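You operate a simulated robot arm through the tools that you are given. There is no shell and no other tool. Be economical: measure what you need, move in short steps, check, and stop when the job is done.

You are at the controls of a simulated robot arm. One attempt, no reset.

JOB
Wake the tester: power on, lamp test, screen brightest, beep on, the job card's programme.
Fine: press the lamps key once.

The check looks at the end state, three seconds after you hand in, the way a careful person would. Anything else that was tipped, shoved, dropped, spilled or broken makes it a failure.

ROBOT AND FRAMES
A 6-joint arm with a two-finger parallel gripper, fixed in place. Base frame: the origin is at the foot of the arm, x ahead of it, y to its left, z up. Readings come in m, rad, newtons and seconds.
With the tool pointing down near the work surface it reaches from about 0.22 to 0.62 m from the base axis. Its first joint turns from -1.152 to 1.152 rad. Payload 2.7 kg.
Tool frame: the origin (TCP) lies between the finger pads and is the grasp point; the fingertips stand 0.023 m ahead of it; z points along the fingers, y is the line along which they close. The gripper opens to 0.094 m. The fingers are 0.038 m wide and 0.01 m thick; the gripper's body (0.054 by 0.096 m) begins 0.039 m behind the TCP.
Orientation is told as [roll, pitch, yaw] about the base's x, y, z axes, in that order, counted from this pose: with the fingers straight down and closing along the base's y, the tool's x points along the base's -x, its y along +y and its z along -z.

CONTROLS
- The arm moves only by the tool arm_command. Its arguments are lists of equal length, an entry for each row: "claw": the closure in counts, from 0 (fully open) to 255 (shut); "translation": the shift along the tool's x, y, z in m, a list of three; "angular": the turn, a rotation vector about the tool's x, y, z in rad, a list of three. In form: {"claw": [claw, ...], "translation": [[tx, ty, tz], ...], "angular": [[ax, ay, az], ...]}. A call has 1 to 10 rows; each row shifts and turns the commanded pose from where the row before left it, along the tool's axes as they then stand. A row lasts 0.2 s, in which the tool goes at most 0.05 m and 0.15 rad; a call with a longer step from one row to the next is refused whole, and so is a gripper value outside its range. A pose out of reach is approached as far as the arm can. The call stops where the force on the tool passes 50 N (or 10 N more than at its start, if that is more) or the arm is blocked; 0.2 s more then pass. Each finger travels about 0.045 m/s and halts on what it meets, pressing with about 22 N; the grip force reading is that of the motor and also rises with nothing between the fingers. The clock runs only during rows and for 0.2 s after the last one: add rows that do not move to give the fingers time. The reply holds the time, the measured pose of the TCP, the force on the tool along the base axes, the opening and the grip force, in the units named above and with some noise, and new pictures: "views" is both (left out), scene, wrist or none.
- Cameras (640 x 400 px; columns grow to the right, rows downward): "scene" is fixed at [0.0847, -0.4407, 1.4061]; the picture's right is [0.66, -0.76, 0.00], its down [-0.42, -0.36, -0.83] and it looks along [0.63, 0.55, -0.55] (base axes); focal length 280 px, centre (320, 200). "wrist" rides on the gripper at [0.087, 0.016, -0.074] in the tool frame; the picture's right is [-0.18, 0.98, 0.00], its down [-0.58, -0.11, -0.81] and it looks along [-0.79, -0.15, 0.59] (tool axes); focal length 243 px, centre (320, 200). There is no depth. A picture from a camera that has moved, and an enlarged one, comes with that camera's place and axes in the base frame and with its lens.
- zoom(camera, box): a new picture of the part [left, top, right, bottom] of that camera's present view, enlarged. The clock stands still meanwhile.
- close_job(): hands the job in; it is judged then, once.

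Work in short steps. Places have to be worked out from the pictures, the camera data and where the tool is seen: move nearer, look again, correct. Check each grasp and each placing, and mend what went wrong. You have 120 turns and 200 pictures in all, those below and enlarged ones among them. Open the gripper and draw the arm clear of the work before you hand the job in, unless the task says otherwise; then end with one line.

The tools are called after ">>>" by a JSON object that holds its "name" and its "arguments". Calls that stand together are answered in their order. arm_command: Moves the arm, as the interface text tells. Its arguments: {"type":"object","properties":{"claw":{"type":"array"},"translation":{"type":"array"},"angular":{"type":"array"},"views":{"type":"string","enum":["both","scene","wrist","none"]}},"required":["claw","translation","angular"]} The other tools are called the same way: zoom (camera, box) takes an enlarged picture of a part of a camera's view; close_job () hands the job in.

At the start:

```text
time: 0.0
tool_pos: [0.3559, 0.047, 1.2644]
tcp_rot: [-0.001, 0.002, 0.001]
ft_force: [0.3, 0.5, 0.1]
opening: 0.0939
grasp_force: 0.1
```

scene: 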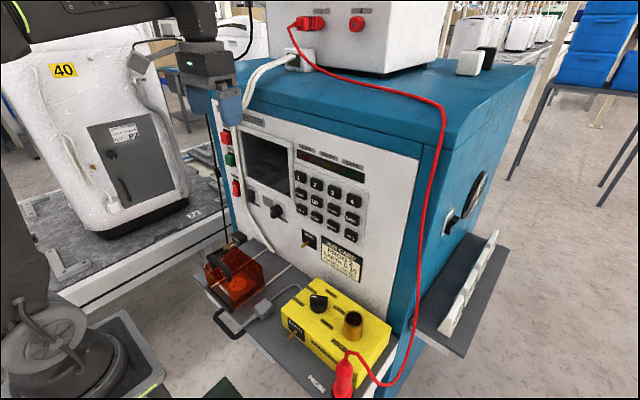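
wrist: 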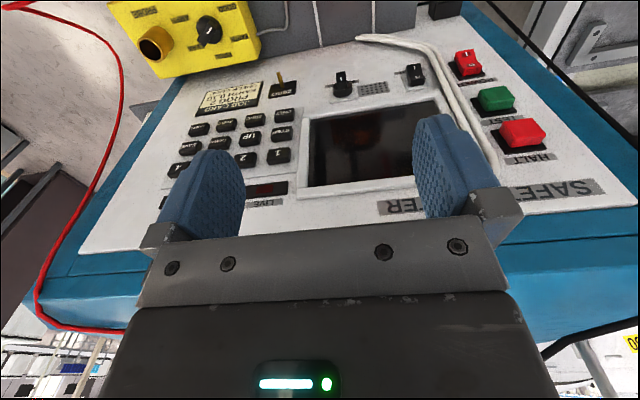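

The panel is a sloping front face with keys, knobs and switches. I'll enlarge it to read the labels.

>>> {"name": "zoom", "arguments": {"camera": "scene", "box": [210, 100, 410, 225]}}

>>> {"name": "zoom", "arguments": {"camera": "scene", "box": [200, 190, 400, 315]}}

>>> {"name": "zoom", "arguments": {"camera": "wrist", "box": [140, 60, 340, 185]}}

>>> {"name": "zoom", "arguments": {"camera": "wrist", "box": [320, 30, 560, 180]}}

```text
3.20 times, centred on (310, 162) of scene
camera zoom: at [0.0847, -0.4407, 1.4061], right [0.66, -0.76, 0.0], down [-0.42, -0.36, -0.83], along [0.63, 0.55, -0.55], focal length 897 px, centre (352, 320)
```

zoom: 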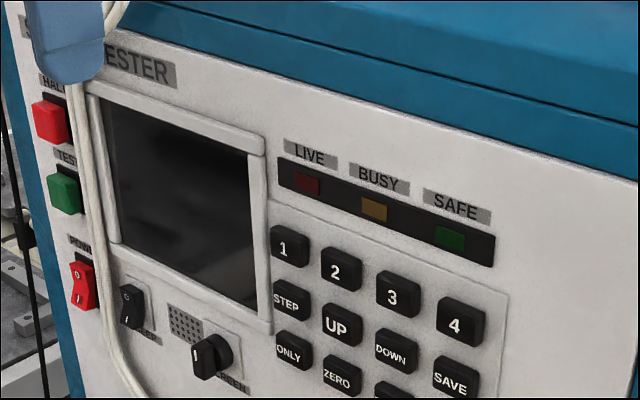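

```text
3.20 times, centred on (300, 252) of scene
camera zoom: at [0.0847, -0.4407, 1.4061], right [0.66, -0.76, 0.0], down [-0.42, -0.36, -0.83], along [0.63, 0.55, -0.55], focal length 897 px, centre (384, 32)
```

zoom: 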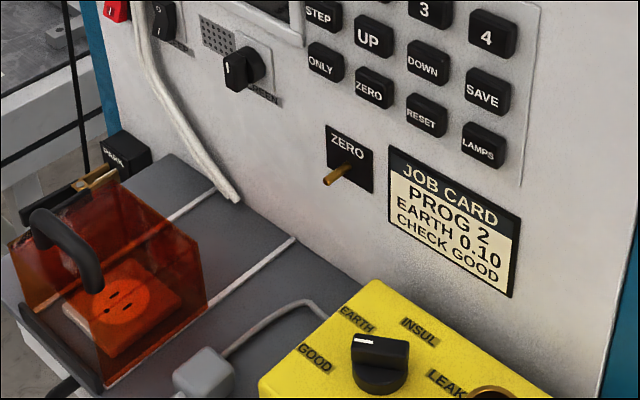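

```text
3.20 times, centred on (240, 122) of wrist
camera zoom: at [0.268, 0.0639, 1.339], right [0.18, 0.98, 0.0], down [0.58, -0.11, 0.81], along [0.79, -0.15, -0.59], focal length 776 px, centre (576, 448)
```

zoom: 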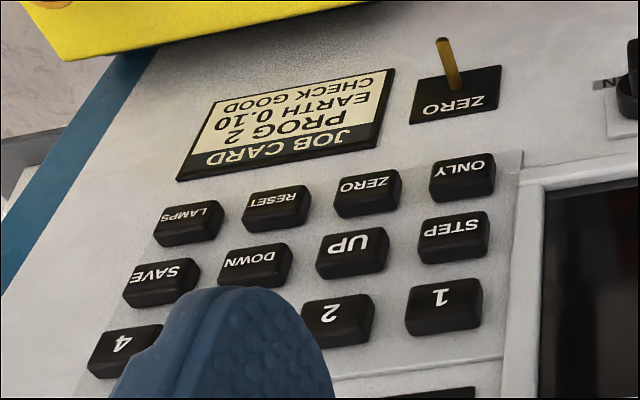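

```text
2.67 times, centred on (440, 105) of wrist
camera zoom: at [0.268, 0.0639, 1.339], right [0.18, 0.98, 0.0], down [0.58, -0.11, 0.81], along [0.79, -0.15, -0.59], focal length 647 px, centre (0, 453)
```

zoom: 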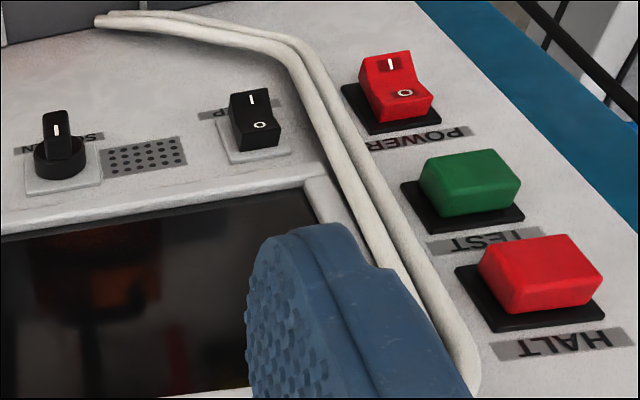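

The panel looks vertical: key faces are near x≈0.484. Estimated centres are key 2 (y -0.084, z 1.094), LAMPS (-0.183, 1.001), power (0.254, 0.95), beep (0.178, 0.954) and knob (0.06, 0.957). I'll close the claw and pitch the tool toward the panel in place.

>>> {"name": "arm_command", "arguments": {"claw": [255, 255, 255, 255, 255, 255, 255, 255, 255, 255], "translation": [[0, 0, 0], [0, 0, 0], [0, 0, 0], [0, 0, 0], [0, 0, 0], [0, 0, 0], [0, 0, 0], [0, 0, 0], [0, 0, 0], [0, 0, 0]], "angular": [[0, -0.15, 0], [0, -0.15, 0], [0, -0.15, 0], [0, -0.15, 0], [0, -0.15, 0], [0, -0.15, 0], [0, -0.15, 0], [0, -0.15, 0], [0, -0.15, 0], [0, -0.15, 0]]}}

```text
time: 2.2
tool_pos: [0.3595, 0.0485, 1.274]
tcp_rot: [1.025, -1.402, -1.08]
ft_force: [0.1, 3.5, 0.0]
opening: 0.0
grasp_force: 22.3
out of reach, approached as far as the arm can: row 9, 10
camera wrist: at [0.2785, 0.0815, 1.1975], right [0.07, 0.94, 0.32], down [-0.76, -0.16, 0.63], along [0.64, -0.29, 0.71], focal length 243 px, centre (320, 200)
```

scene: 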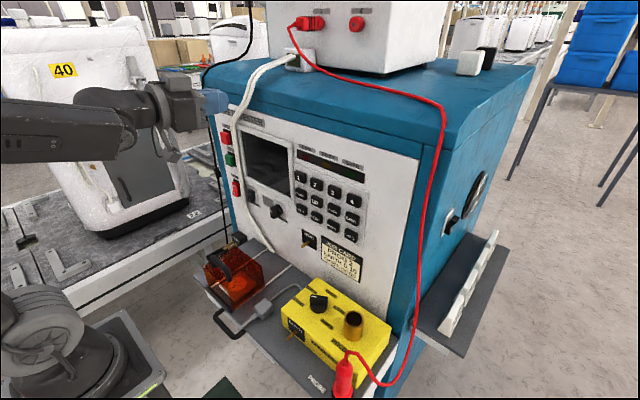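
wrist: 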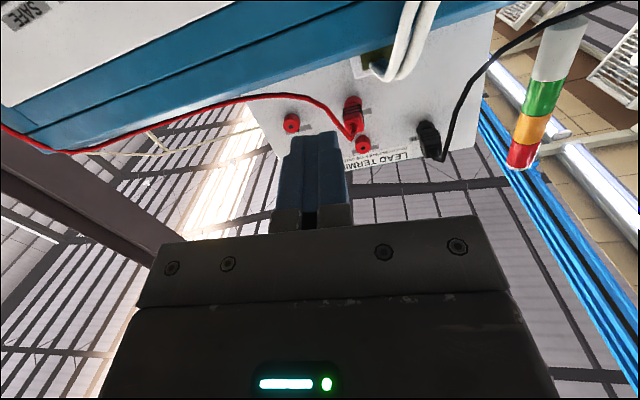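

The last two rows were out of reach (a wrist limit near horizontal). I'll go back to about 69° pitch and drop 0.12 m, then check the orientation.

>>> {"name": "arm_command", "arguments": {"claw": [255, 255, 255, 255, 255, 255], "translation": [[0, 0, 0], [0, 0, 0], [0.0373, 0, 0.0145], [0.0373, 0, 0.0145], [0.0373, 0, 0.0145], [0, 0, 0]], "angular": [[0, 0.15, 0], [0, 0.15, 0], [0, 0, 0], [0, 0, 0], [0, 0, 0], [0, 0, 0]]}}

```text
time: 3.6
tool_pos: [0.3676, 0.0597, 1.1578]
tcp_rot: [-0.001, -1.276, -0.016]
ft_force: [0.1, 0.0, 0.0]
opening: 0.0001
grasp_force: 22.5
out of reach, approached as far as the arm can: row 2, 5
camera wrist: at [0.2708, 0.0783, 1.0967], right [0.07, 0.98, 0.18], down [-0.6, -0.1, 0.79], along [0.79, -0.16, 0.59], focal length 243 px, centre (320, 200)
```

scene: 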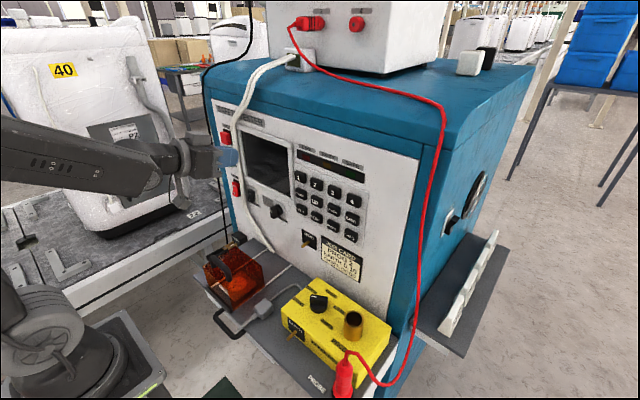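
wrist: 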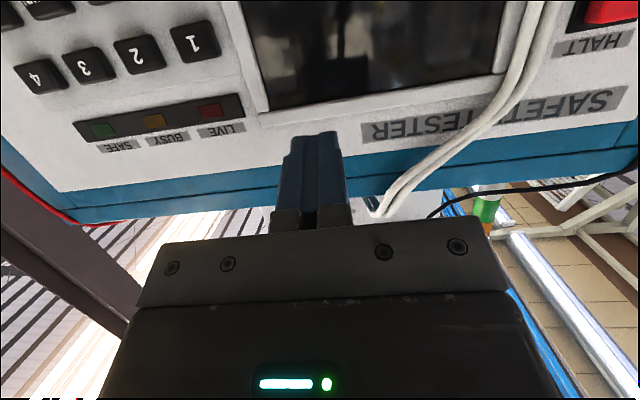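

The pose is good: about 73° pitch, pointing at the panel. Next I move left and down toward the POWER rocker, staying back at x≈0.37.

>>> {"name": "arm_command", "arguments": {"claw": [255, 255, 255, 255, 255, 255, 255], "translation": [[0.0287, 0.03, 0.0087], [0.0287, 0.03, 0.0087], [0.0287, 0.03, 0.0087], [0.0287, 0.03, 0.0087], [0.0287, 0.03, 0.0087], [0.0287, 0.03, 0.0087], [0, 0, 0]], "angular": [[0, 0, 0], [0, 0, 0], [0, 0, 0], [0, 0, 0], [0, 0, 0], [0, 0, 0], [0, 0, 0]]}}

```text
time: 5.2
tool_pos: [0.3795, 0.2423, 0.9764]
tcp_rot: [0.003, -1.276, -0.018]
ft_force: [0.4, 0.4, 0.9]
opening: 0.0
grasp_force: 22.2
out of reach, approached as far as the arm can: row 1, 2
camera wrist: at [0.2831, 0.2608, 0.9157], right [0.07, 0.98, 0.18], down [-0.6, -0.1, 0.79], along [0.79, -0.16, 0.59], focal length 243 px, centre (320, 200)
```

scene: 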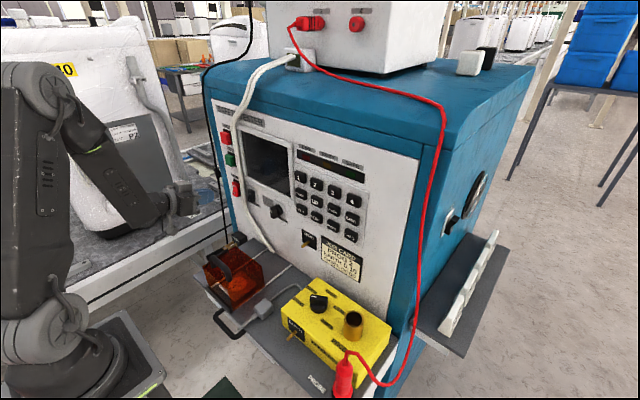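
wrist: 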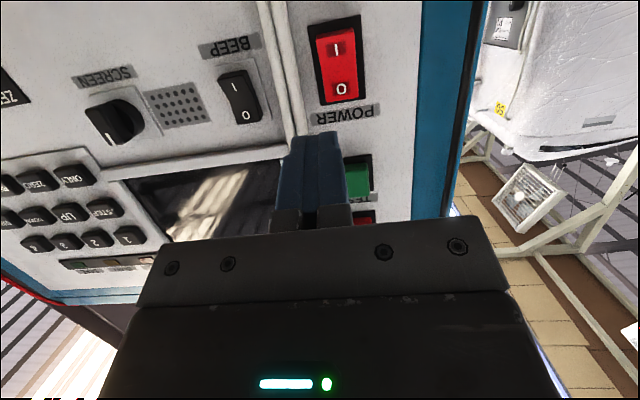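

Very good view of the rockers and knob. I'll enlarge them to see their states and scale.

>>> {"name": "zoom", "arguments": {"camera": "wrist", "box": [200, 0, 400, 125]}}

>>> {"name": "zoom", "arguments": {"camera": "wrist", "box": [50, 40, 210, 140]}}

```text
3.20 times, centred on (300, 62) of wrist
camera zoom: at [0.2831, 0.2608, 0.9157], right [0.07, 0.98, 0.18], down [-0.6, -0.1, 0.79], along [0.79, -0.16, 0.59], focal length 776 px, centre (384, 640)
```

zoom: 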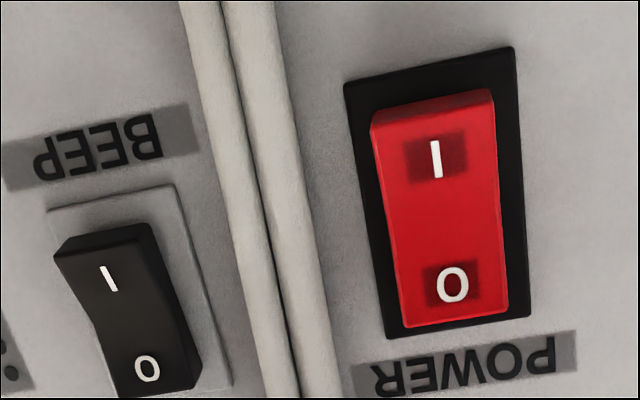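

```text
4.00 times, centred on (130, 90) of wrist
camera zoom: at [0.2831, 0.2608, 0.9157], right [0.07, 0.98, 0.18], down [-0.6, -0.1, 0.79], along [0.79, -0.16, 0.59], focal length 970 px, centre (1080, 640)
```

zoom: 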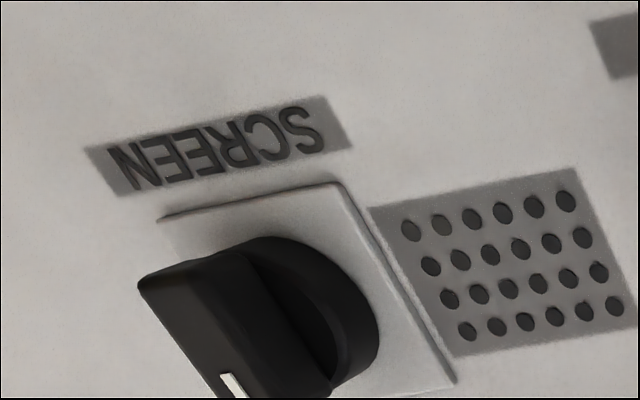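

Both rockers have their "I" (lower) halves raised, so both are OFF. I judge the POWER "I" half to be at y≈0.255, z≈0.934. I'll line the leading (upper) fingertip corner up with it, about 4 cm short.

>>> {"name": "arm_command", "arguments": {"claw": [255, 255, 255], "translation": [[0.022, 0.0065, 0.0239], [0.022, 0.0065, 0.0239], [0, 0, 0]], "angular": [[0, 0, 0], [0, 0, 0], [0, 0, 0]]}}

```text
time: 6.0
tool_pos: [0.413, 0.2555, 0.9222]
tcp_rot: [0.006, -1.279, -0.017]
ft_force: [0.2, 0.1, -0.5]
opening: 0.0
grasp_force: 21.2
camera wrist: at [0.3157, 0.2729, 0.8611], right [0.07, 0.98, 0.18], down [-0.6, -0.1, 0.79], along [0.79, -0.16, 0.59], focal length 243 px, centre (320, 200)
```

scene: 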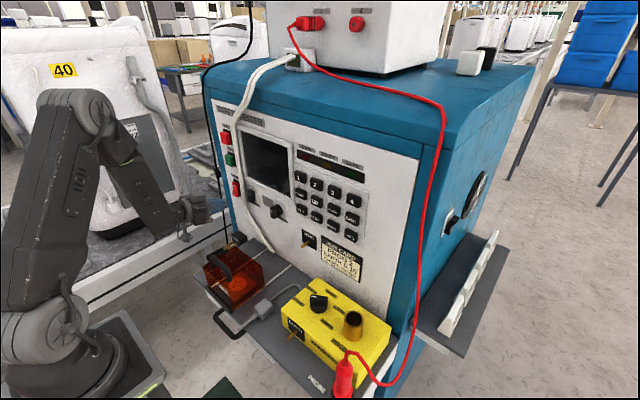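
wrist: 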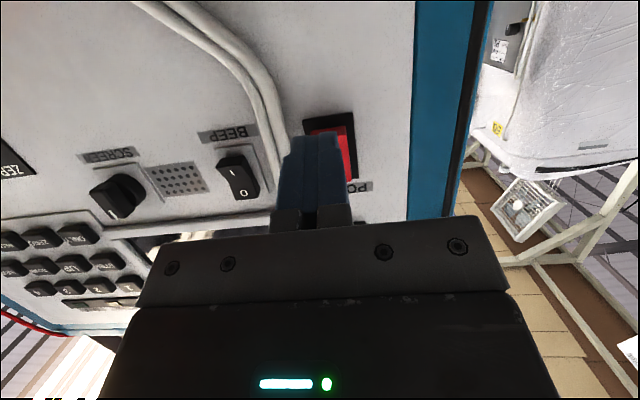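

Alignment agrees (rocker at y≈0.256). I advance along +x slowly.

>>> {"name": "arm_command", "arguments": {"claw": [255, 255, 255, 255, 255, 255], "translation": [[-0.0029, 0, 0.0096], [-0.0029, 0, 0.0096], [-0.0029, 0, 0.0096], [-0.00145, 0, 0.0048], [-0.00145, 0, 0.0048], [-0.00145, 0, 0.0048]], "angular": [[0, 0, 0], [0, 0, 0], [0, 0, 0], [0, 0, 0], [0, 0, 0], [0, 0, 0]]}}

```text
time: 7.4
tool_pos: [0.4528, 0.2536, 0.9221]
tcp_rot: [-0.018, -1.272, 0.007]
ft_force: [-13.8, -2.3, 3.8]
opening: 0.0
grasp_force: 22.0
stopped in row 6: the force on the tool passed its limit (the readings are from after the stop); the commanded pose is now the measured one
camera wrist: at [0.355, 0.2709, 0.8607], right [0.06, 0.98, 0.17], down [-0.6, -0.1, 0.79], along [0.8, -0.15, 0.58], focal length 243 px, centre (320, 200)
```

scene: 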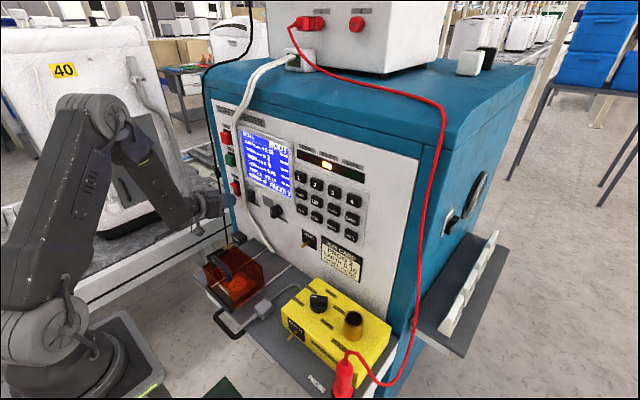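
wrist: 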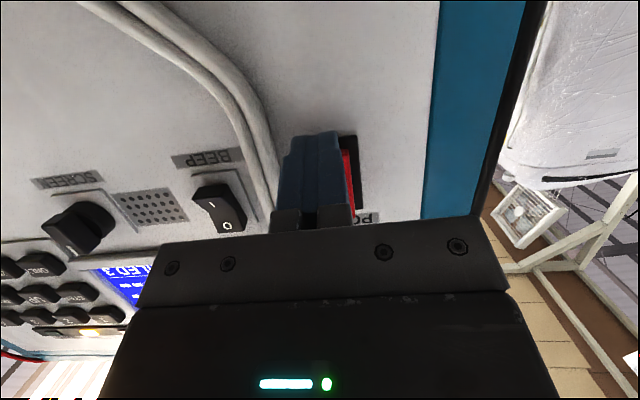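

The screen booted, so POWER is on. I back off 5 cm and read the screen.

>>> {"name": "arm_command", "arguments": {"claw": [255, 255, 255], "translation": [[0.007, 0, -0.024], [0.007, 0, -0.024], [0, 0, 0]], "angular": [[0, 0, 0], [0, 0, 0], [0, 0, 0]]}}

>>> {"name": "zoom", "arguments": {"camera": "scene", "box": [220, 110, 380, 210]}}

```text
time: 8.2
tool_pos: [0.403, 0.2555, 0.9253]
tcp_rot: [-0.014, -1.269, 0.002]
ft_force: [0.3, 0.3, 0.8]
opening: 0.0
grasp_force: 22.1
camera wrist: at [0.3055, 0.2721, 0.8636], right [0.06, 0.98, 0.17], down [-0.6, -0.1, 0.79], along [0.8, -0.15, 0.58], focal length 243 px, centre (320, 200)
```

scene: 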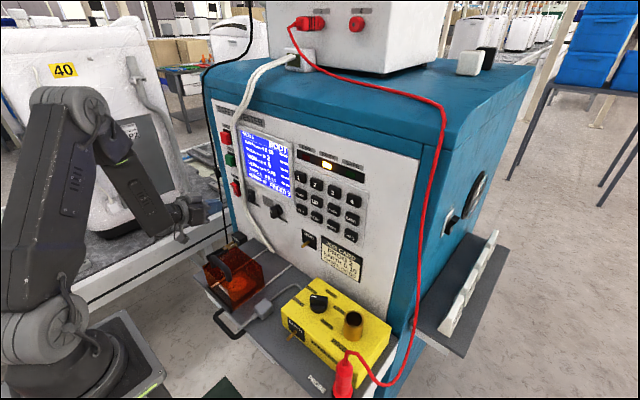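
wrist: 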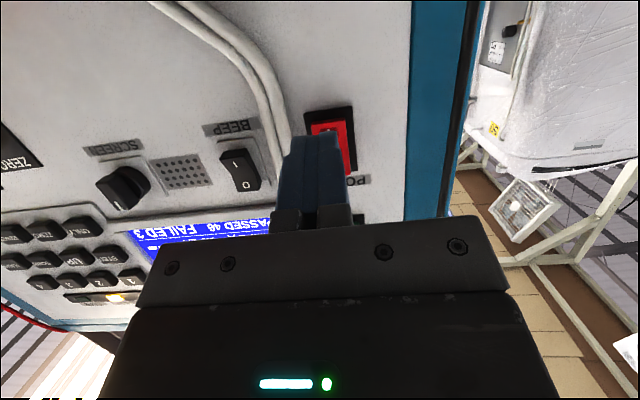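

```text
4.00 times, centred on (300, 160) of scene
camera zoom: at [0.0847, -0.4407, 1.4061], right [0.66, -0.76, 0.0], down [-0.42, -0.36, -0.83], along [0.63, 0.55, -0.55], focal length 1121 px, centre (400, 360)
```

zoom: 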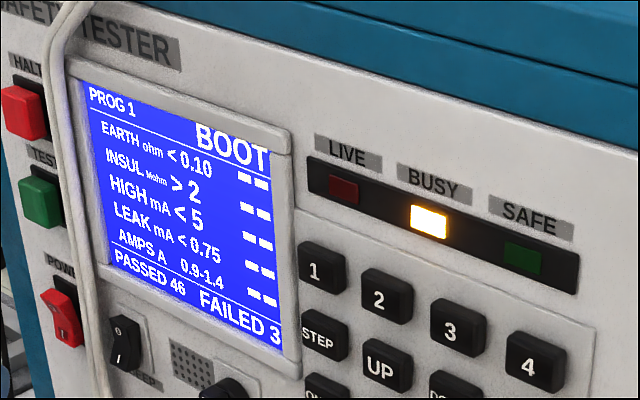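

The screen shows BOOT, PROG 1. While it boots, I move to the BEEP "I" half (y≈0.174, z≈0.94), staying well in front of the cable.

>>> {"name": "arm_command", "arguments": {"claw": [255, 255, 255], "translation": [[0, -0.041, 0], [0, -0.041, 0], [0, 0, 0]], "angular": [[0, 0, 0], [0, 0, 0], [0, 0, 0]]}}

```text
time: 9.0
tool_pos: [0.4186, 0.1884, 0.9495]
tcp_rot: [-0.057, -1.267, 0.038]
ft_force: [-0.4, 0.4, 0.1]
opening: 0.0
grasp_force: 22.1
out of reach, approached as far as the arm can: row 1, 2
camera wrist: at [0.3205, 0.2053, 0.8879], right [0.07, 0.98, 0.16], down [-0.6, -0.09, 0.8], along [0.8, -0.15, 0.58], focal length 243 px, centre (320, 200)
```

scene: 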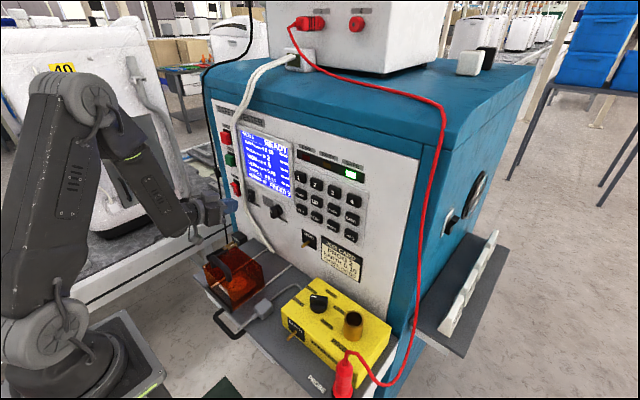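
wrist: 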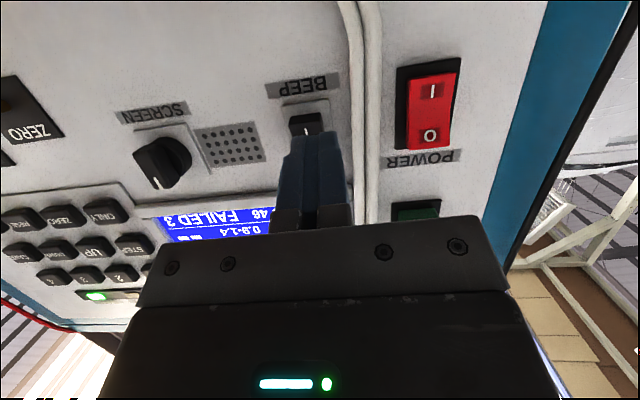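

It hit a reach limit at this pitch (closer to the base). The unit is READY now. I reduce pitch to about 57° while backing off slightly, then re-measure.

>>> {"name": "arm_command", "arguments": {"claw": [255, 255, 255, 255], "translation": [[0, 0, -0.015], [0, 0, 0], [0, 0, 0], [0, 0, 0]], "angular": [[0, 0.135, 0], [0, 0.135, 0], [0, 0, 0], [0, 0, 0]]}}

```text
time: 10.0
tool_pos: [0.4042, 0.1897, 0.9512]
tcp_rot: [-0.006, -1.002, -0.004]
ft_force: [0.5, 1.2, 0.8]
opening: 0.0
grasp_force: 21.6
camera wrist: at [0.2934, 0.2074, 0.9188], right [0.11, 0.98, 0.15], down [-0.37, -0.1, 0.92], along [0.92, -0.16, 0.35], focal length 243 px, centre (320, 200)
```

scene: 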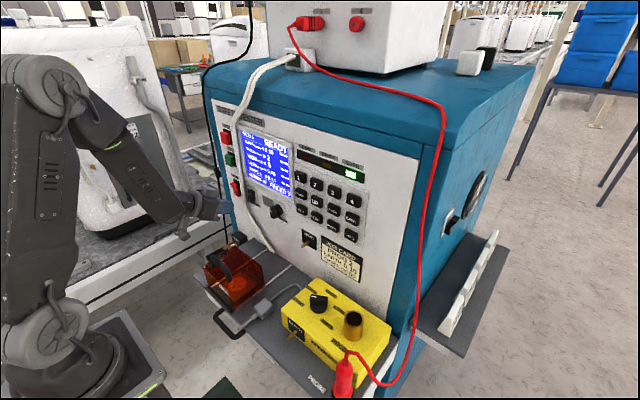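
wrist: 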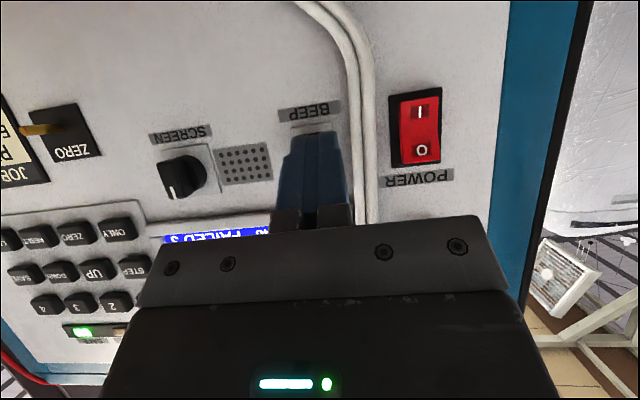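

Pose is clean (pitch -1.0). BEEP is at y≈0.175, so I align and press its "I" half slowly.

>>> {"name": "arm_command", "arguments": {"claw": [255, 255, 255, 255, 255, 255, 255, 255, 255], "translation": [[0.012, -0.0145, 0.0077], [0, 0, 0], [-0.0054, 0, 0.0084], [-0.0054, 0, 0.0084], [-0.0054, 0, 0.0084], [-0.0054, 0, 0.0084], [-0.0027, 0, 0.0042], [-0.0027, 0, 0.0042], [-0.0027, 0, 0.0042]], "angular": [[0, 0, 0], [0, 0, 0], [0, 0, 0], [0, 0, 0], [0, 0, 0], [0, 0, 0], [0, 0, 0], [0, 0, 0], [0, 0, 0]]}}

```text
time: 12.1
tool_pos: [0.452, 0.1749, 0.9354]
tcp_rot: [-0.014, -0.989, 0.009]
ft_force: [-11.9, -1.1, 3.6]
opening: 0.0
grasp_force: 21.5
stopped in row 9: the force on the tool passed its limit (the readings are from after the stop); the commanded pose is now the measured one
camera wrist: at [0.3404, 0.1916, 0.9033], right [0.1, 0.98, 0.15], down [-0.36, -0.1, 0.93], along [0.93, -0.15, 0.34], focal length 243 px, centre (320, 200)
```

scene: 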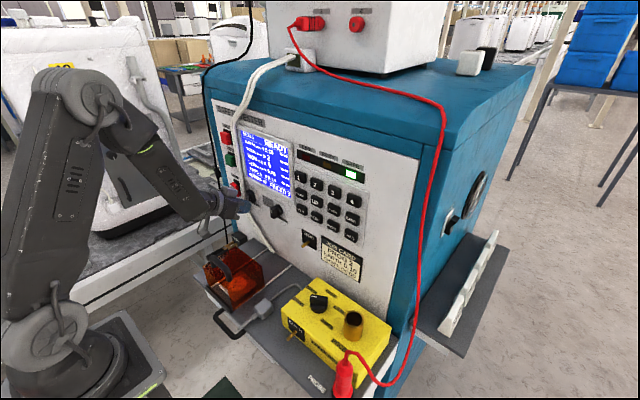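
wrist: 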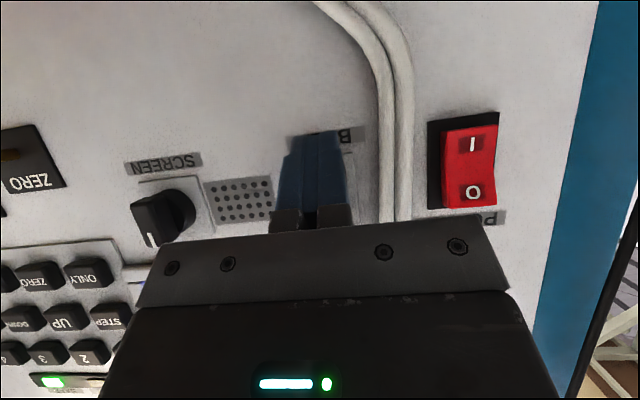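

Pressed with about 50 N. I back off 6 cm and shift right so I can see the rocker.

>>> {"name": "arm_command", "arguments": {"claw": [255, 255, 255, 255, 255], "translation": [[0.0162, 0, -0.0252], [0.0162, 0, -0.0252], [0, -0.03, 0], [0, -0.03, 0], [0, 0, 0]], "angular": [[0, 0, 0], [0, 0, 0], [0, 0, 0], [0, 0, 0], [0, 0, 0]]}}

>>> {"name": "zoom", "arguments": {"camera": "wrist", "box": [160, 60, 480, 260]}}

```text
time: 13.3
tool_pos: [0.3933, 0.1183, 0.9434]
tcp_rot: [-0.031, -0.989, 0.018]
ft_force: [0.7, 0.9, 0.2]
opening: 0.0003
grasp_force: 22.0
out of reach, approached as far as the arm can: row 4
camera wrist: at [0.282, 0.1349, 0.9112], right [0.11, 0.98, 0.14], down [-0.35, -0.09, 0.93], along [0.93, -0.15, 0.34], focal length 243 px, centre (320, 200)
```

scene: 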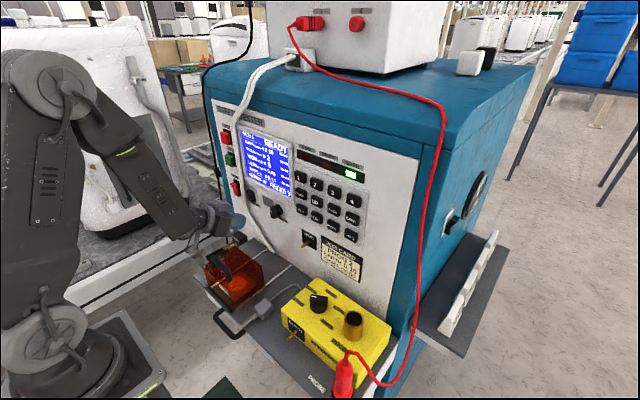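
wrist: 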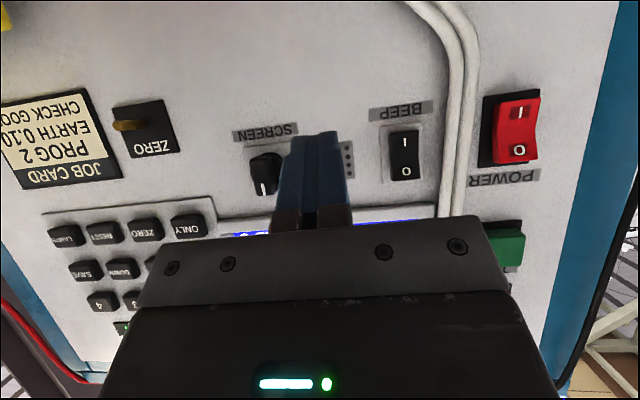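

```text
2.00 times, centred on (320, 160) of wrist
camera zoom: at [0.282, 0.1349, 0.9112], right [0.11, 0.98, 0.14], down [-0.35, -0.09, 0.93], along [0.93, -0.15, 0.34], focal length 485 px, centre (320, 280)
```

zoom: 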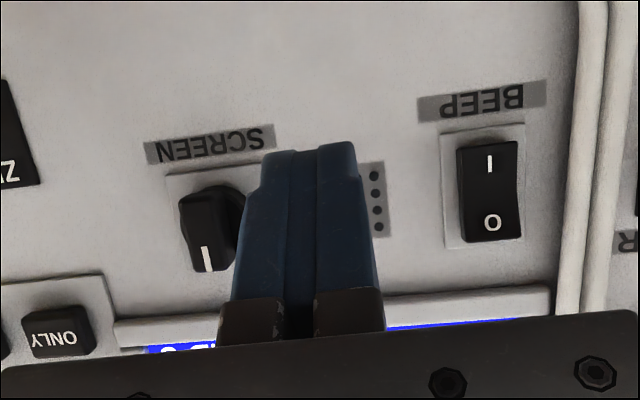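

>>> {"name": "zoom", "arguments": {"camera": "scene", "box": [225, 170, 305, 220]}}

>>> {"name": "zoom", "arguments": {"camera": "scene", "box": [225, 110, 385, 210]}}

```text
8.00 times, centred on (265, 195) of scene
camera zoom: at [0.0847, -0.4407, 1.4061], right [0.66, -0.76, 0.0], down [-0.42, -0.36, -0.83], along [0.63, 0.55, -0.55], focal length 2242 px, centre (760, 240)
```

zoom: 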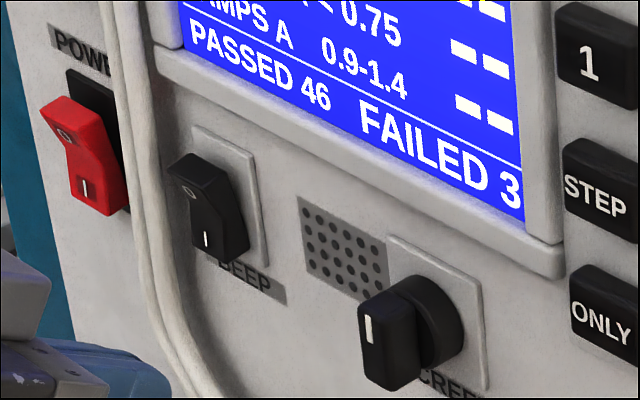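

```text
4.00 times, centred on (305, 160) of scene
camera zoom: at [0.0847, -0.4407, 1.4061], right [0.66, -0.76, 0.0], down [-0.42, -0.36, -0.83], along [0.63, 0.55, -0.55], focal length 1121 px, centre (380, 360)
```

zoom: 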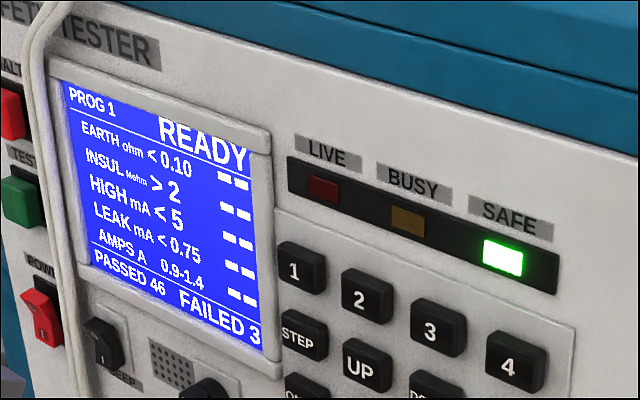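

Both rockers are on (I pressed in), beep included. The SCREEN knob points straight up, with its blade centred near (x 0.466 front, y 0.061, z 0.955). I'll push the blade's top clockwise from the left with the closed fingertip, and first get the tip to its upper left.

>>> {"name": "arm_command", "arguments": {"claw": [255, 255, 255], "translation": [[-0.0294, 0, 0.001], [0, -0.026, 0], [0, 0, 0]], "angular": [[0, 0, 0], [0, 0, 0], [0, 0, 0]]}}

>>> {"name": "zoom", "arguments": {"camera": "wrist", "box": [200, 80, 400, 205]}}

```text
time: 14.1
tool_pos: [0.4109, 0.0931, 0.9673]
tcp_rot: [-0.021, -0.991, 0.008]
ft_force: [-0.3, -0.1, -0.4]
opening: 0.0
grasp_force: 22.0
camera wrist: at [0.2995, 0.1115, 0.9347], right [0.11, 0.98, 0.14], down [-0.36, -0.1, 0.93], along [0.93, -0.15, 0.34], focal length 243 px, centre (320, 200)
```

scene: 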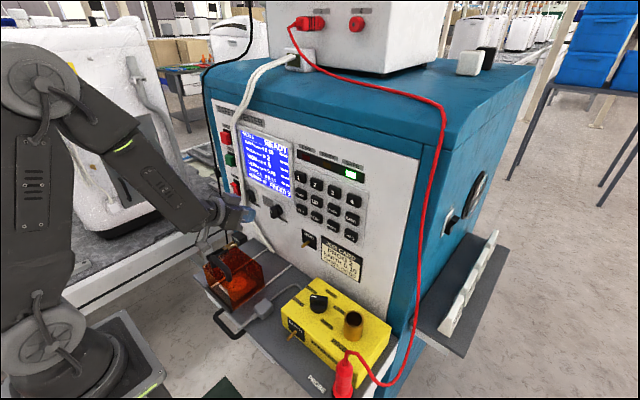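
wrist: 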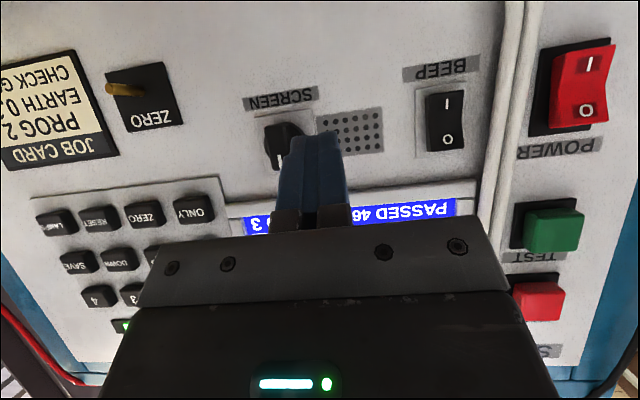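

```text
3.20 times, centred on (300, 142) of wrist
camera zoom: at [0.2995, 0.1115, 0.9347], right [0.11, 0.98, 0.14], down [-0.36, -0.1, 0.93], along [0.93, -0.15, 0.34], focal length 776 px, centre (384, 384)
```

zoom: 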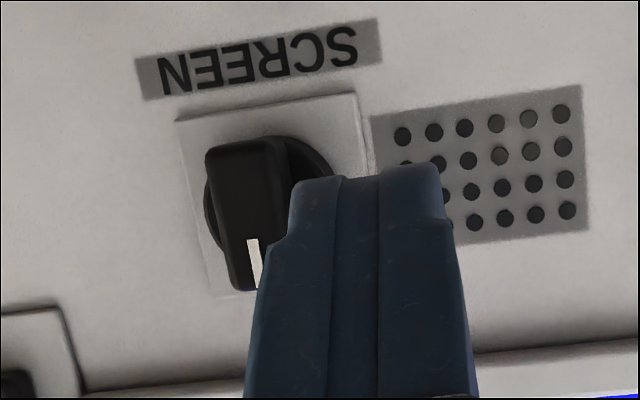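

Finger is left of the blade as planned. I advance 3.4 cm so the tip overlaps the blade's front 8 mm, then start the sideways push gently.

>>> {"name": "arm_command", "arguments": {"claw": [255, 255, 255, 255, 255, 255, 255], "translation": [[-0.0093, 0, 0.0142], [-0.0093, 0, 0.0142], [0, 0, 0], [0, -0.008, 0], [0, -0.008, 0], [0, -0.006, 0], [0, -0.006, 0]], "angular": [[0, 0, 0], [0, 0, 0], [0, 0, 0], [0, 0, 0], [0, 0, 0], [0, 0, 0], [0, 0, 0]]}}

>>> {"name": "zoom", "arguments": {"camera": "scene", "box": [225, 170, 305, 220]}}

>>> {"name": "zoom", "arguments": {"camera": "wrist", "box": [220, 80, 420, 205]}}

```text
time: 15.7
tool_pos: [0.4436, 0.0964, 0.9673]
tcp_rot: [-0.019, -0.991, 0.007]
ft_force: [-0.4, 0.3, 0.8]
opening: 0.0001
grasp_force: 22.0
out of reach, approached as far as the arm can: row 1, 4, 5, 6, 7
camera wrist: at [0.3332, 0.1132, 0.9349], right [0.11, 0.98, 0.14], down [-0.36, -0.1, 0.93], along [0.93, -0.15, 0.34], focal length 243 px, centre (320, 200)
```

scene: 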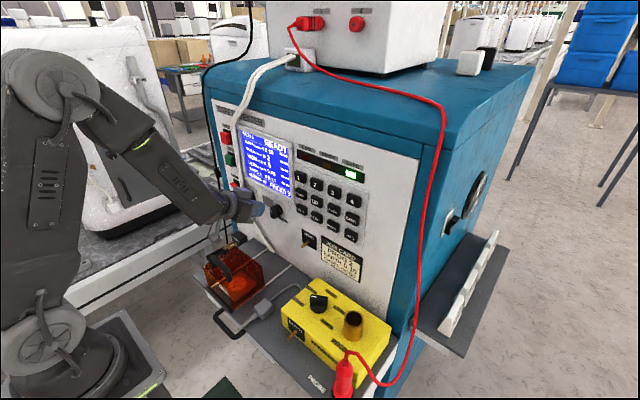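
wrist: 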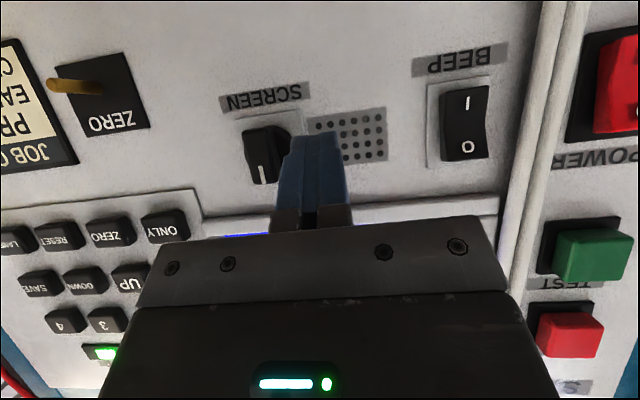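

```text
8.00 times, centred on (265, 195) of scene
camera zoom: at [0.0847, -0.4407, 1.4061], right [0.66, -0.76, 0.0], down [-0.42, -0.36, -0.83], along [0.63, 0.55, -0.55], focal length 2242 px, centre (760, 240)
```

zoom: 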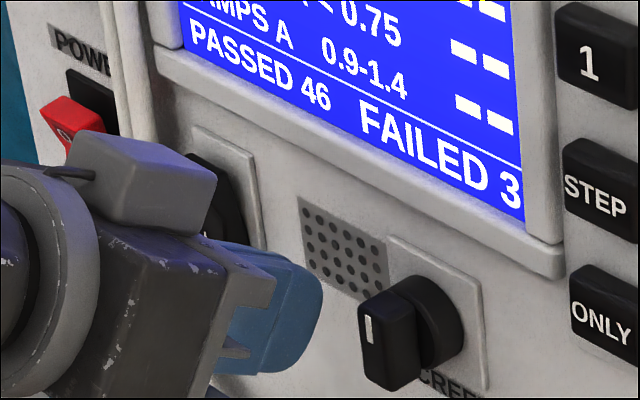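

```text
3.20 times, centred on (320, 142) of wrist
camera zoom: at [0.3332, 0.1132, 0.9349], right [0.11, 0.98, 0.14], down [-0.36, -0.1, 0.93], along [0.93, -0.15, 0.34], focal length 776 px, centre (320, 384)
```

zoom: 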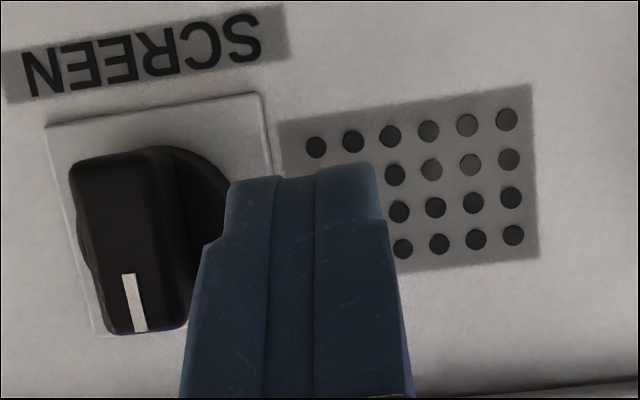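

The sideways move was blocked by reach at this pitch. I back off, flatten to pitch ≈ -0.75, and retry.

>>> {"name": "arm_command", "arguments": {"claw": [255, 255, 255, 255, 255], "translation": [[0.011, 0, -0.0167], [0, 0, 0], [0, 0, 0], [0, -0.01, 0], [0, 0, 0]], "angular": [[0, 0, 0], [0, 0.12, 0], [0, 0.12, 0], [0, 0, 0], [0, 0, 0]], "views": "none"}}

```text
time: 16.9
tool_pos: [0.4253, 0.0859, 0.9655]
tcp_rot: [-0.01, -0.749, 0.001]
ft_force: [-0.3, 0.5, -0.6]
opening: 0.0001
grasp_force: 21.5
```

Now within reach. I advance so the tip overlaps the blade, then push right in small steps.

>>> {"name": "arm_command", "arguments": {"claw": [255, 255, 255, 255, 255, 255, 255], "translation": [[-0.0092, 0, 0.0041], [-0.0092, 0, 0.0041], [0, -0.006, 0], [0, -0.006, 0], [0, -0.006, 0], [0, -0.006, 0], [0, 0, 0]], "angular": [[0, 0, 0], [0, 0, 0], [0, 0, 0], [0, 0, 0], [0, 0, 0], [0, 0, 0], [0, 0, 0]]}}

>>> {"name": "zoom", "arguments": {"camera": "scene", "box": [225, 170, 305, 220]}}

>>> {"name": "zoom", "arguments": {"camera": "wrist", "box": [220, 80, 420, 205]}}

```text
time: 18.5
tool_pos: [0.4418, 0.063, 0.9725]
tcp_rot: [-0.016, -0.749, 0.001]
ft_force: [-1.3, 2.8, 2.8]
opening: 0.0
grasp_force: 22.6
camera wrist: at [0.327, 0.0801, 0.968], right [0.14, 0.98, 0.11], down [-0.12, -0.1, 0.99], along [0.98, -0.16, 0.11], focal length 243 px, centre (320, 200)
```

scene: 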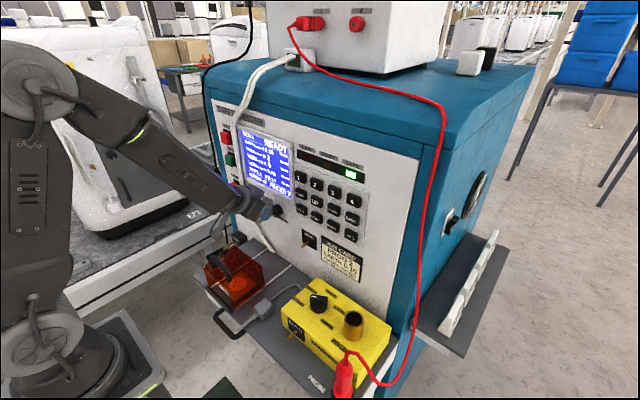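
wrist: 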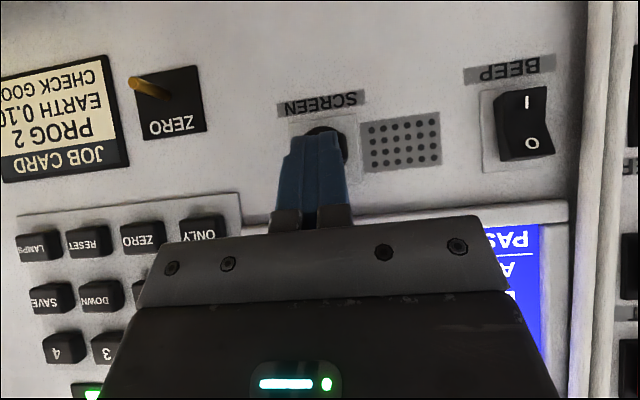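

```text
8.00 times, centred on (265, 195) of scene
camera zoom: at [0.0847, -0.4406, 1.4062], right [0.66, -0.76, 0.0], down [-0.42, -0.36, -0.83], along [0.63, 0.55, -0.55], focal length 2242 px, centre (760, 240)
```

zoom: 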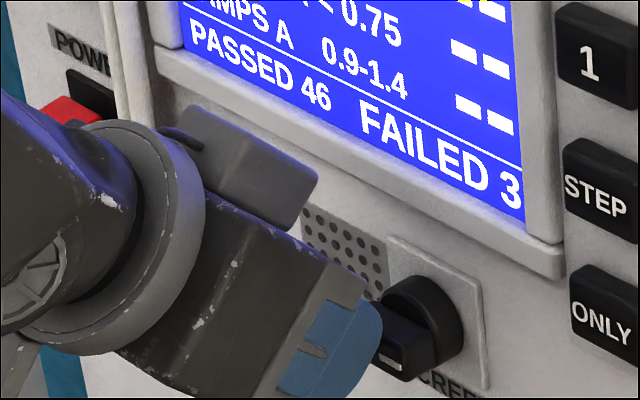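

```text
3.20 times, centred on (320, 142) of wrist
camera zoom: at [0.327, 0.0801, 0.968], right [0.14, 0.98, 0.11], down [-0.12, -0.1, 0.99], along [0.98, -0.16, 0.11], focal length 776 px, centre (320, 384)
```

zoom: 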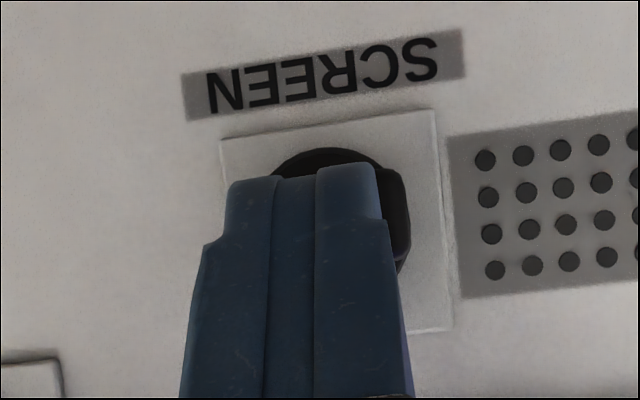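

The knob turned to about 90° clockwise (blade horizontal, mark to the right) and the screen seems slightly brighter. Next I lift, shift right over the pointer end, and push it down.

>>> {"name": "arm_command", "arguments": {"claw": [255, 255, 255, 255, 255, 255, 255, 255, 255], "translation": [[-0.0123, 0, -0.0132], [-0.0022, -0.011, 0.002], [0, -0.011, 0], [0.0041, 0, 0.0044], [0.0041, 0, 0.0044], [0.0041, 0, 0.0044], [0.0041, 0, 0.0044], [0.0041, 0, 0.0044], [0, 0, 0]], "angular": [[0, 0, 0], [0, 0, 0], [0, 0, 0], [0, 0, 0], [0, 0, 0], [0, 0, 0], [0, 0, 0], [0, 0, 0], [0, 0, 0]]}}

>>> {"name": "zoom", "arguments": {"camera": "scene", "box": [225, 170, 305, 220]}}

>>> {"name": "zoom", "arguments": {"camera": "wrist", "box": [220, 80, 420, 205]}}

```text
time: 20.0
tool_pos: [0.4435, 0.06, 0.9738]
tcp_rot: [-0.021, -0.761, 0.001]
ft_force: [-22.7, -5.1, 15.9]
opening: 0.0001
grasp_force: 22.0
out of reach, approached as far as the arm can: row 3, 4, 6
stopped in row 7: the force on the tool passed its limit (the readings are from after the stop); the commanded pose is now the measured one
camera wrist: at [0.3289, 0.0784, 0.9682], right [0.15, 0.98, 0.11], down [-0.14, -0.09, 0.99], along [0.98, -0.16, 0.12], focal length 243 px, centre (320, 200)
```

scene: 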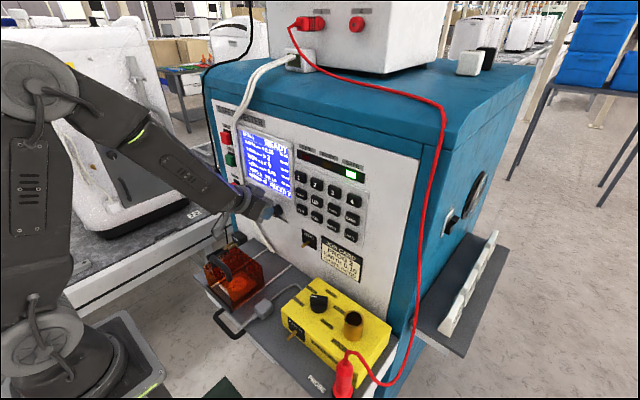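
wrist: 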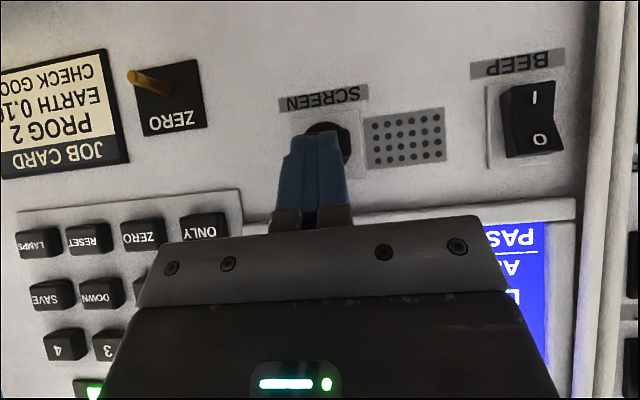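

```text
8.00 times, centred on (265, 195) of scene
camera zoom: at [0.0839, -0.4409, 1.4061], right [0.66, -0.76, 0.0], down [-0.42, -0.36, -0.83], along [0.63, 0.55, -0.55], focal length 2242 px, centre (760, 240)
```

zoom: 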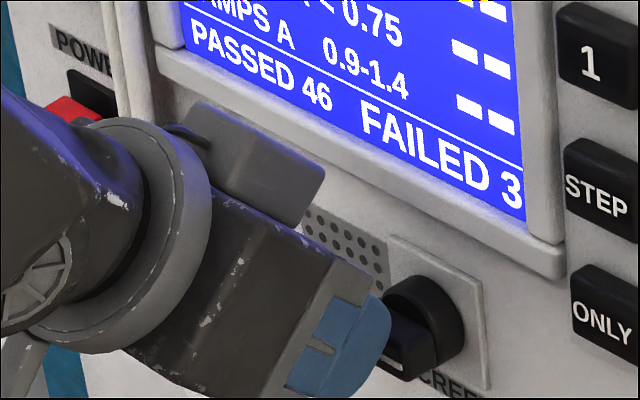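

```text
3.20 times, centred on (320, 142) of wrist
camera zoom: at [0.3289, 0.0784, 0.9682], right [0.15, 0.98, 0.11], down [-0.14, -0.09, 0.99], along [0.98, -0.16, 0.12], focal length 776 px, centre (320, 384)
```

zoom: 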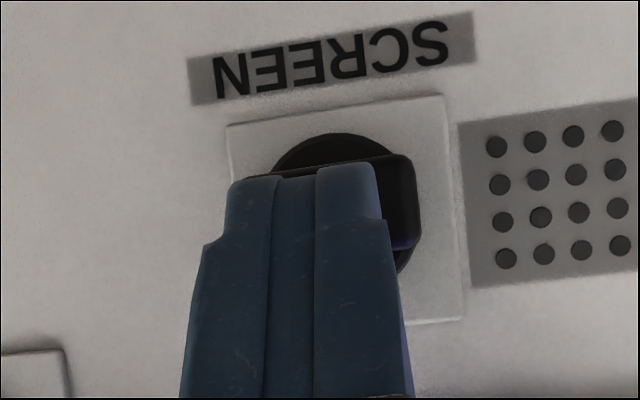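

The rightward shift was again out of reach, so it pressed at the knob centre. I lift off, flatten to pitch ≈ -0.5, and try the shift again.

>>> {"name": "arm_command", "arguments": {"claw": [255, 255, 255, 255, 255, 255, 255, 255], "translation": [[-0.0138, 0, -0.0145], [-0.0069, 0, -0.0072], [0, 0, 0], [0, 0, 0], [0, -0.01, 0], [0, -0.01, 0], [0, 0, 0], [0, 0, 0]], "angular": [[0, 0, 0], [0, 0, 0], [0, 0.13, 0], [0, 0.13, 0], [0, 0, 0], [0, 0, 0], [0, 0, 0], [0, 0, 0]]}}

>>> {"name": "zoom", "arguments": {"camera": "scene", "box": [225, 170, 305, 220]}}

>>> {"name": "zoom", "arguments": {"camera": "wrist", "box": [220, 60, 460, 210]}}

```text
time: 21.8
tool_pos: [0.4567, 0.0432, 1.016]
tcp_rot: [-0.049, -0.654, -0.007]
ft_force: [0.0, 0.2, -0.8]
opening: 0.0
grasp_force: 21.8
out of reach, approached as far as the arm can: row 3, 4, 5
camera wrist: at [0.3423, 0.0653, 1.0208], right [0.18, 0.98, 0.07], down [-0.03, -0.07, 1.0], along [0.98, -0.18, 0.02], focal length 243 px, centre (320, 200)
```

scene: 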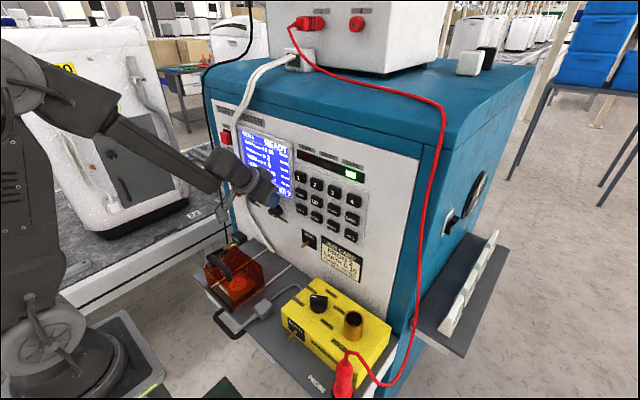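
wrist: 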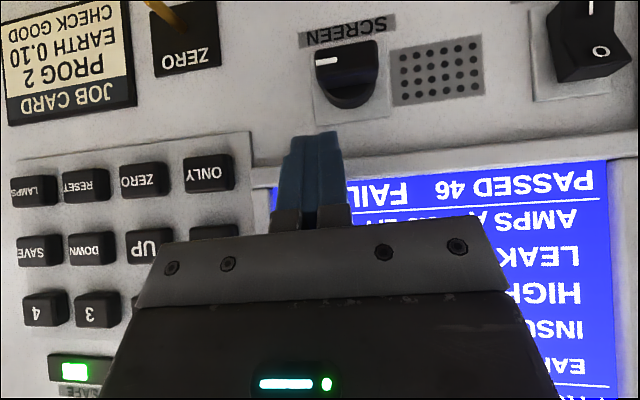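

```text
8.00 times, centred on (265, 195) of scene
camera zoom: at [0.0847, -0.4407, 1.4061], right [0.66, -0.76, 0.0], down [-0.42, -0.36, -0.83], along [0.63, 0.55, -0.55], focal length 2242 px, centre (760, 240)
```

zoom: 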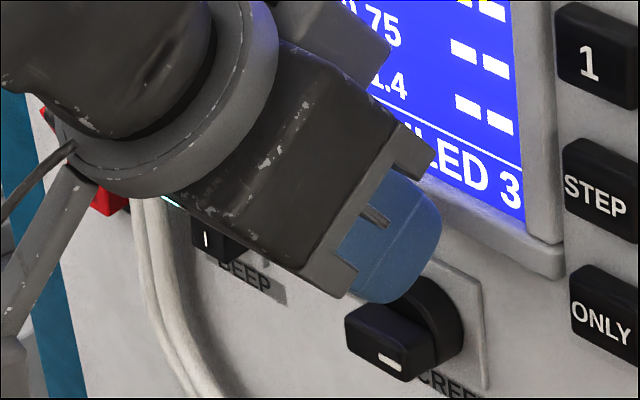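

```text
2.67 times, centred on (340, 135) of wrist
camera zoom: at [0.3423, 0.0653, 1.0208], right [0.18, 0.98, 0.07], down [-0.03, -0.07, 1.0], along [0.98, -0.18, 0.02], focal length 647 px, centre (267, 373)
```

zoom: 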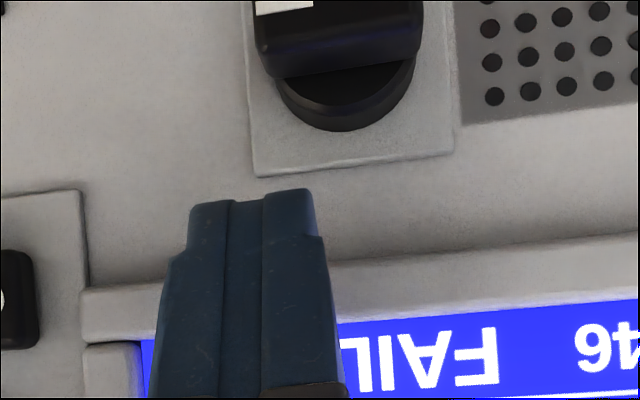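

Knob points right; the screen is a bit brighter, and there is likely more travel. I test whether I can flatten the pitch further here, backing off a little.

>>> {"name": "arm_command", "arguments": {"claw": [255, 255, 255, 255], "translation": [[0, 0, -0.01], [0, 0, 0], [0, 0, 0], [0, 0, 0]], "angular": [[0, 0.05, 0], [0, 0.05, 0], [0, 0.05, 0], [0, 0, 0]], "views": "none"}}

```text
time: 22.8
tool_pos: [0.4577, 0.038, 1.0227]
tcp_rot: [-0.062, -0.558, -0.016]
ft_force: [-1.2, 0.2, 0.4]
opening: 0.0001
grasp_force: 21.9
out of reach, approached as far as the arm can: row 1, 2
```

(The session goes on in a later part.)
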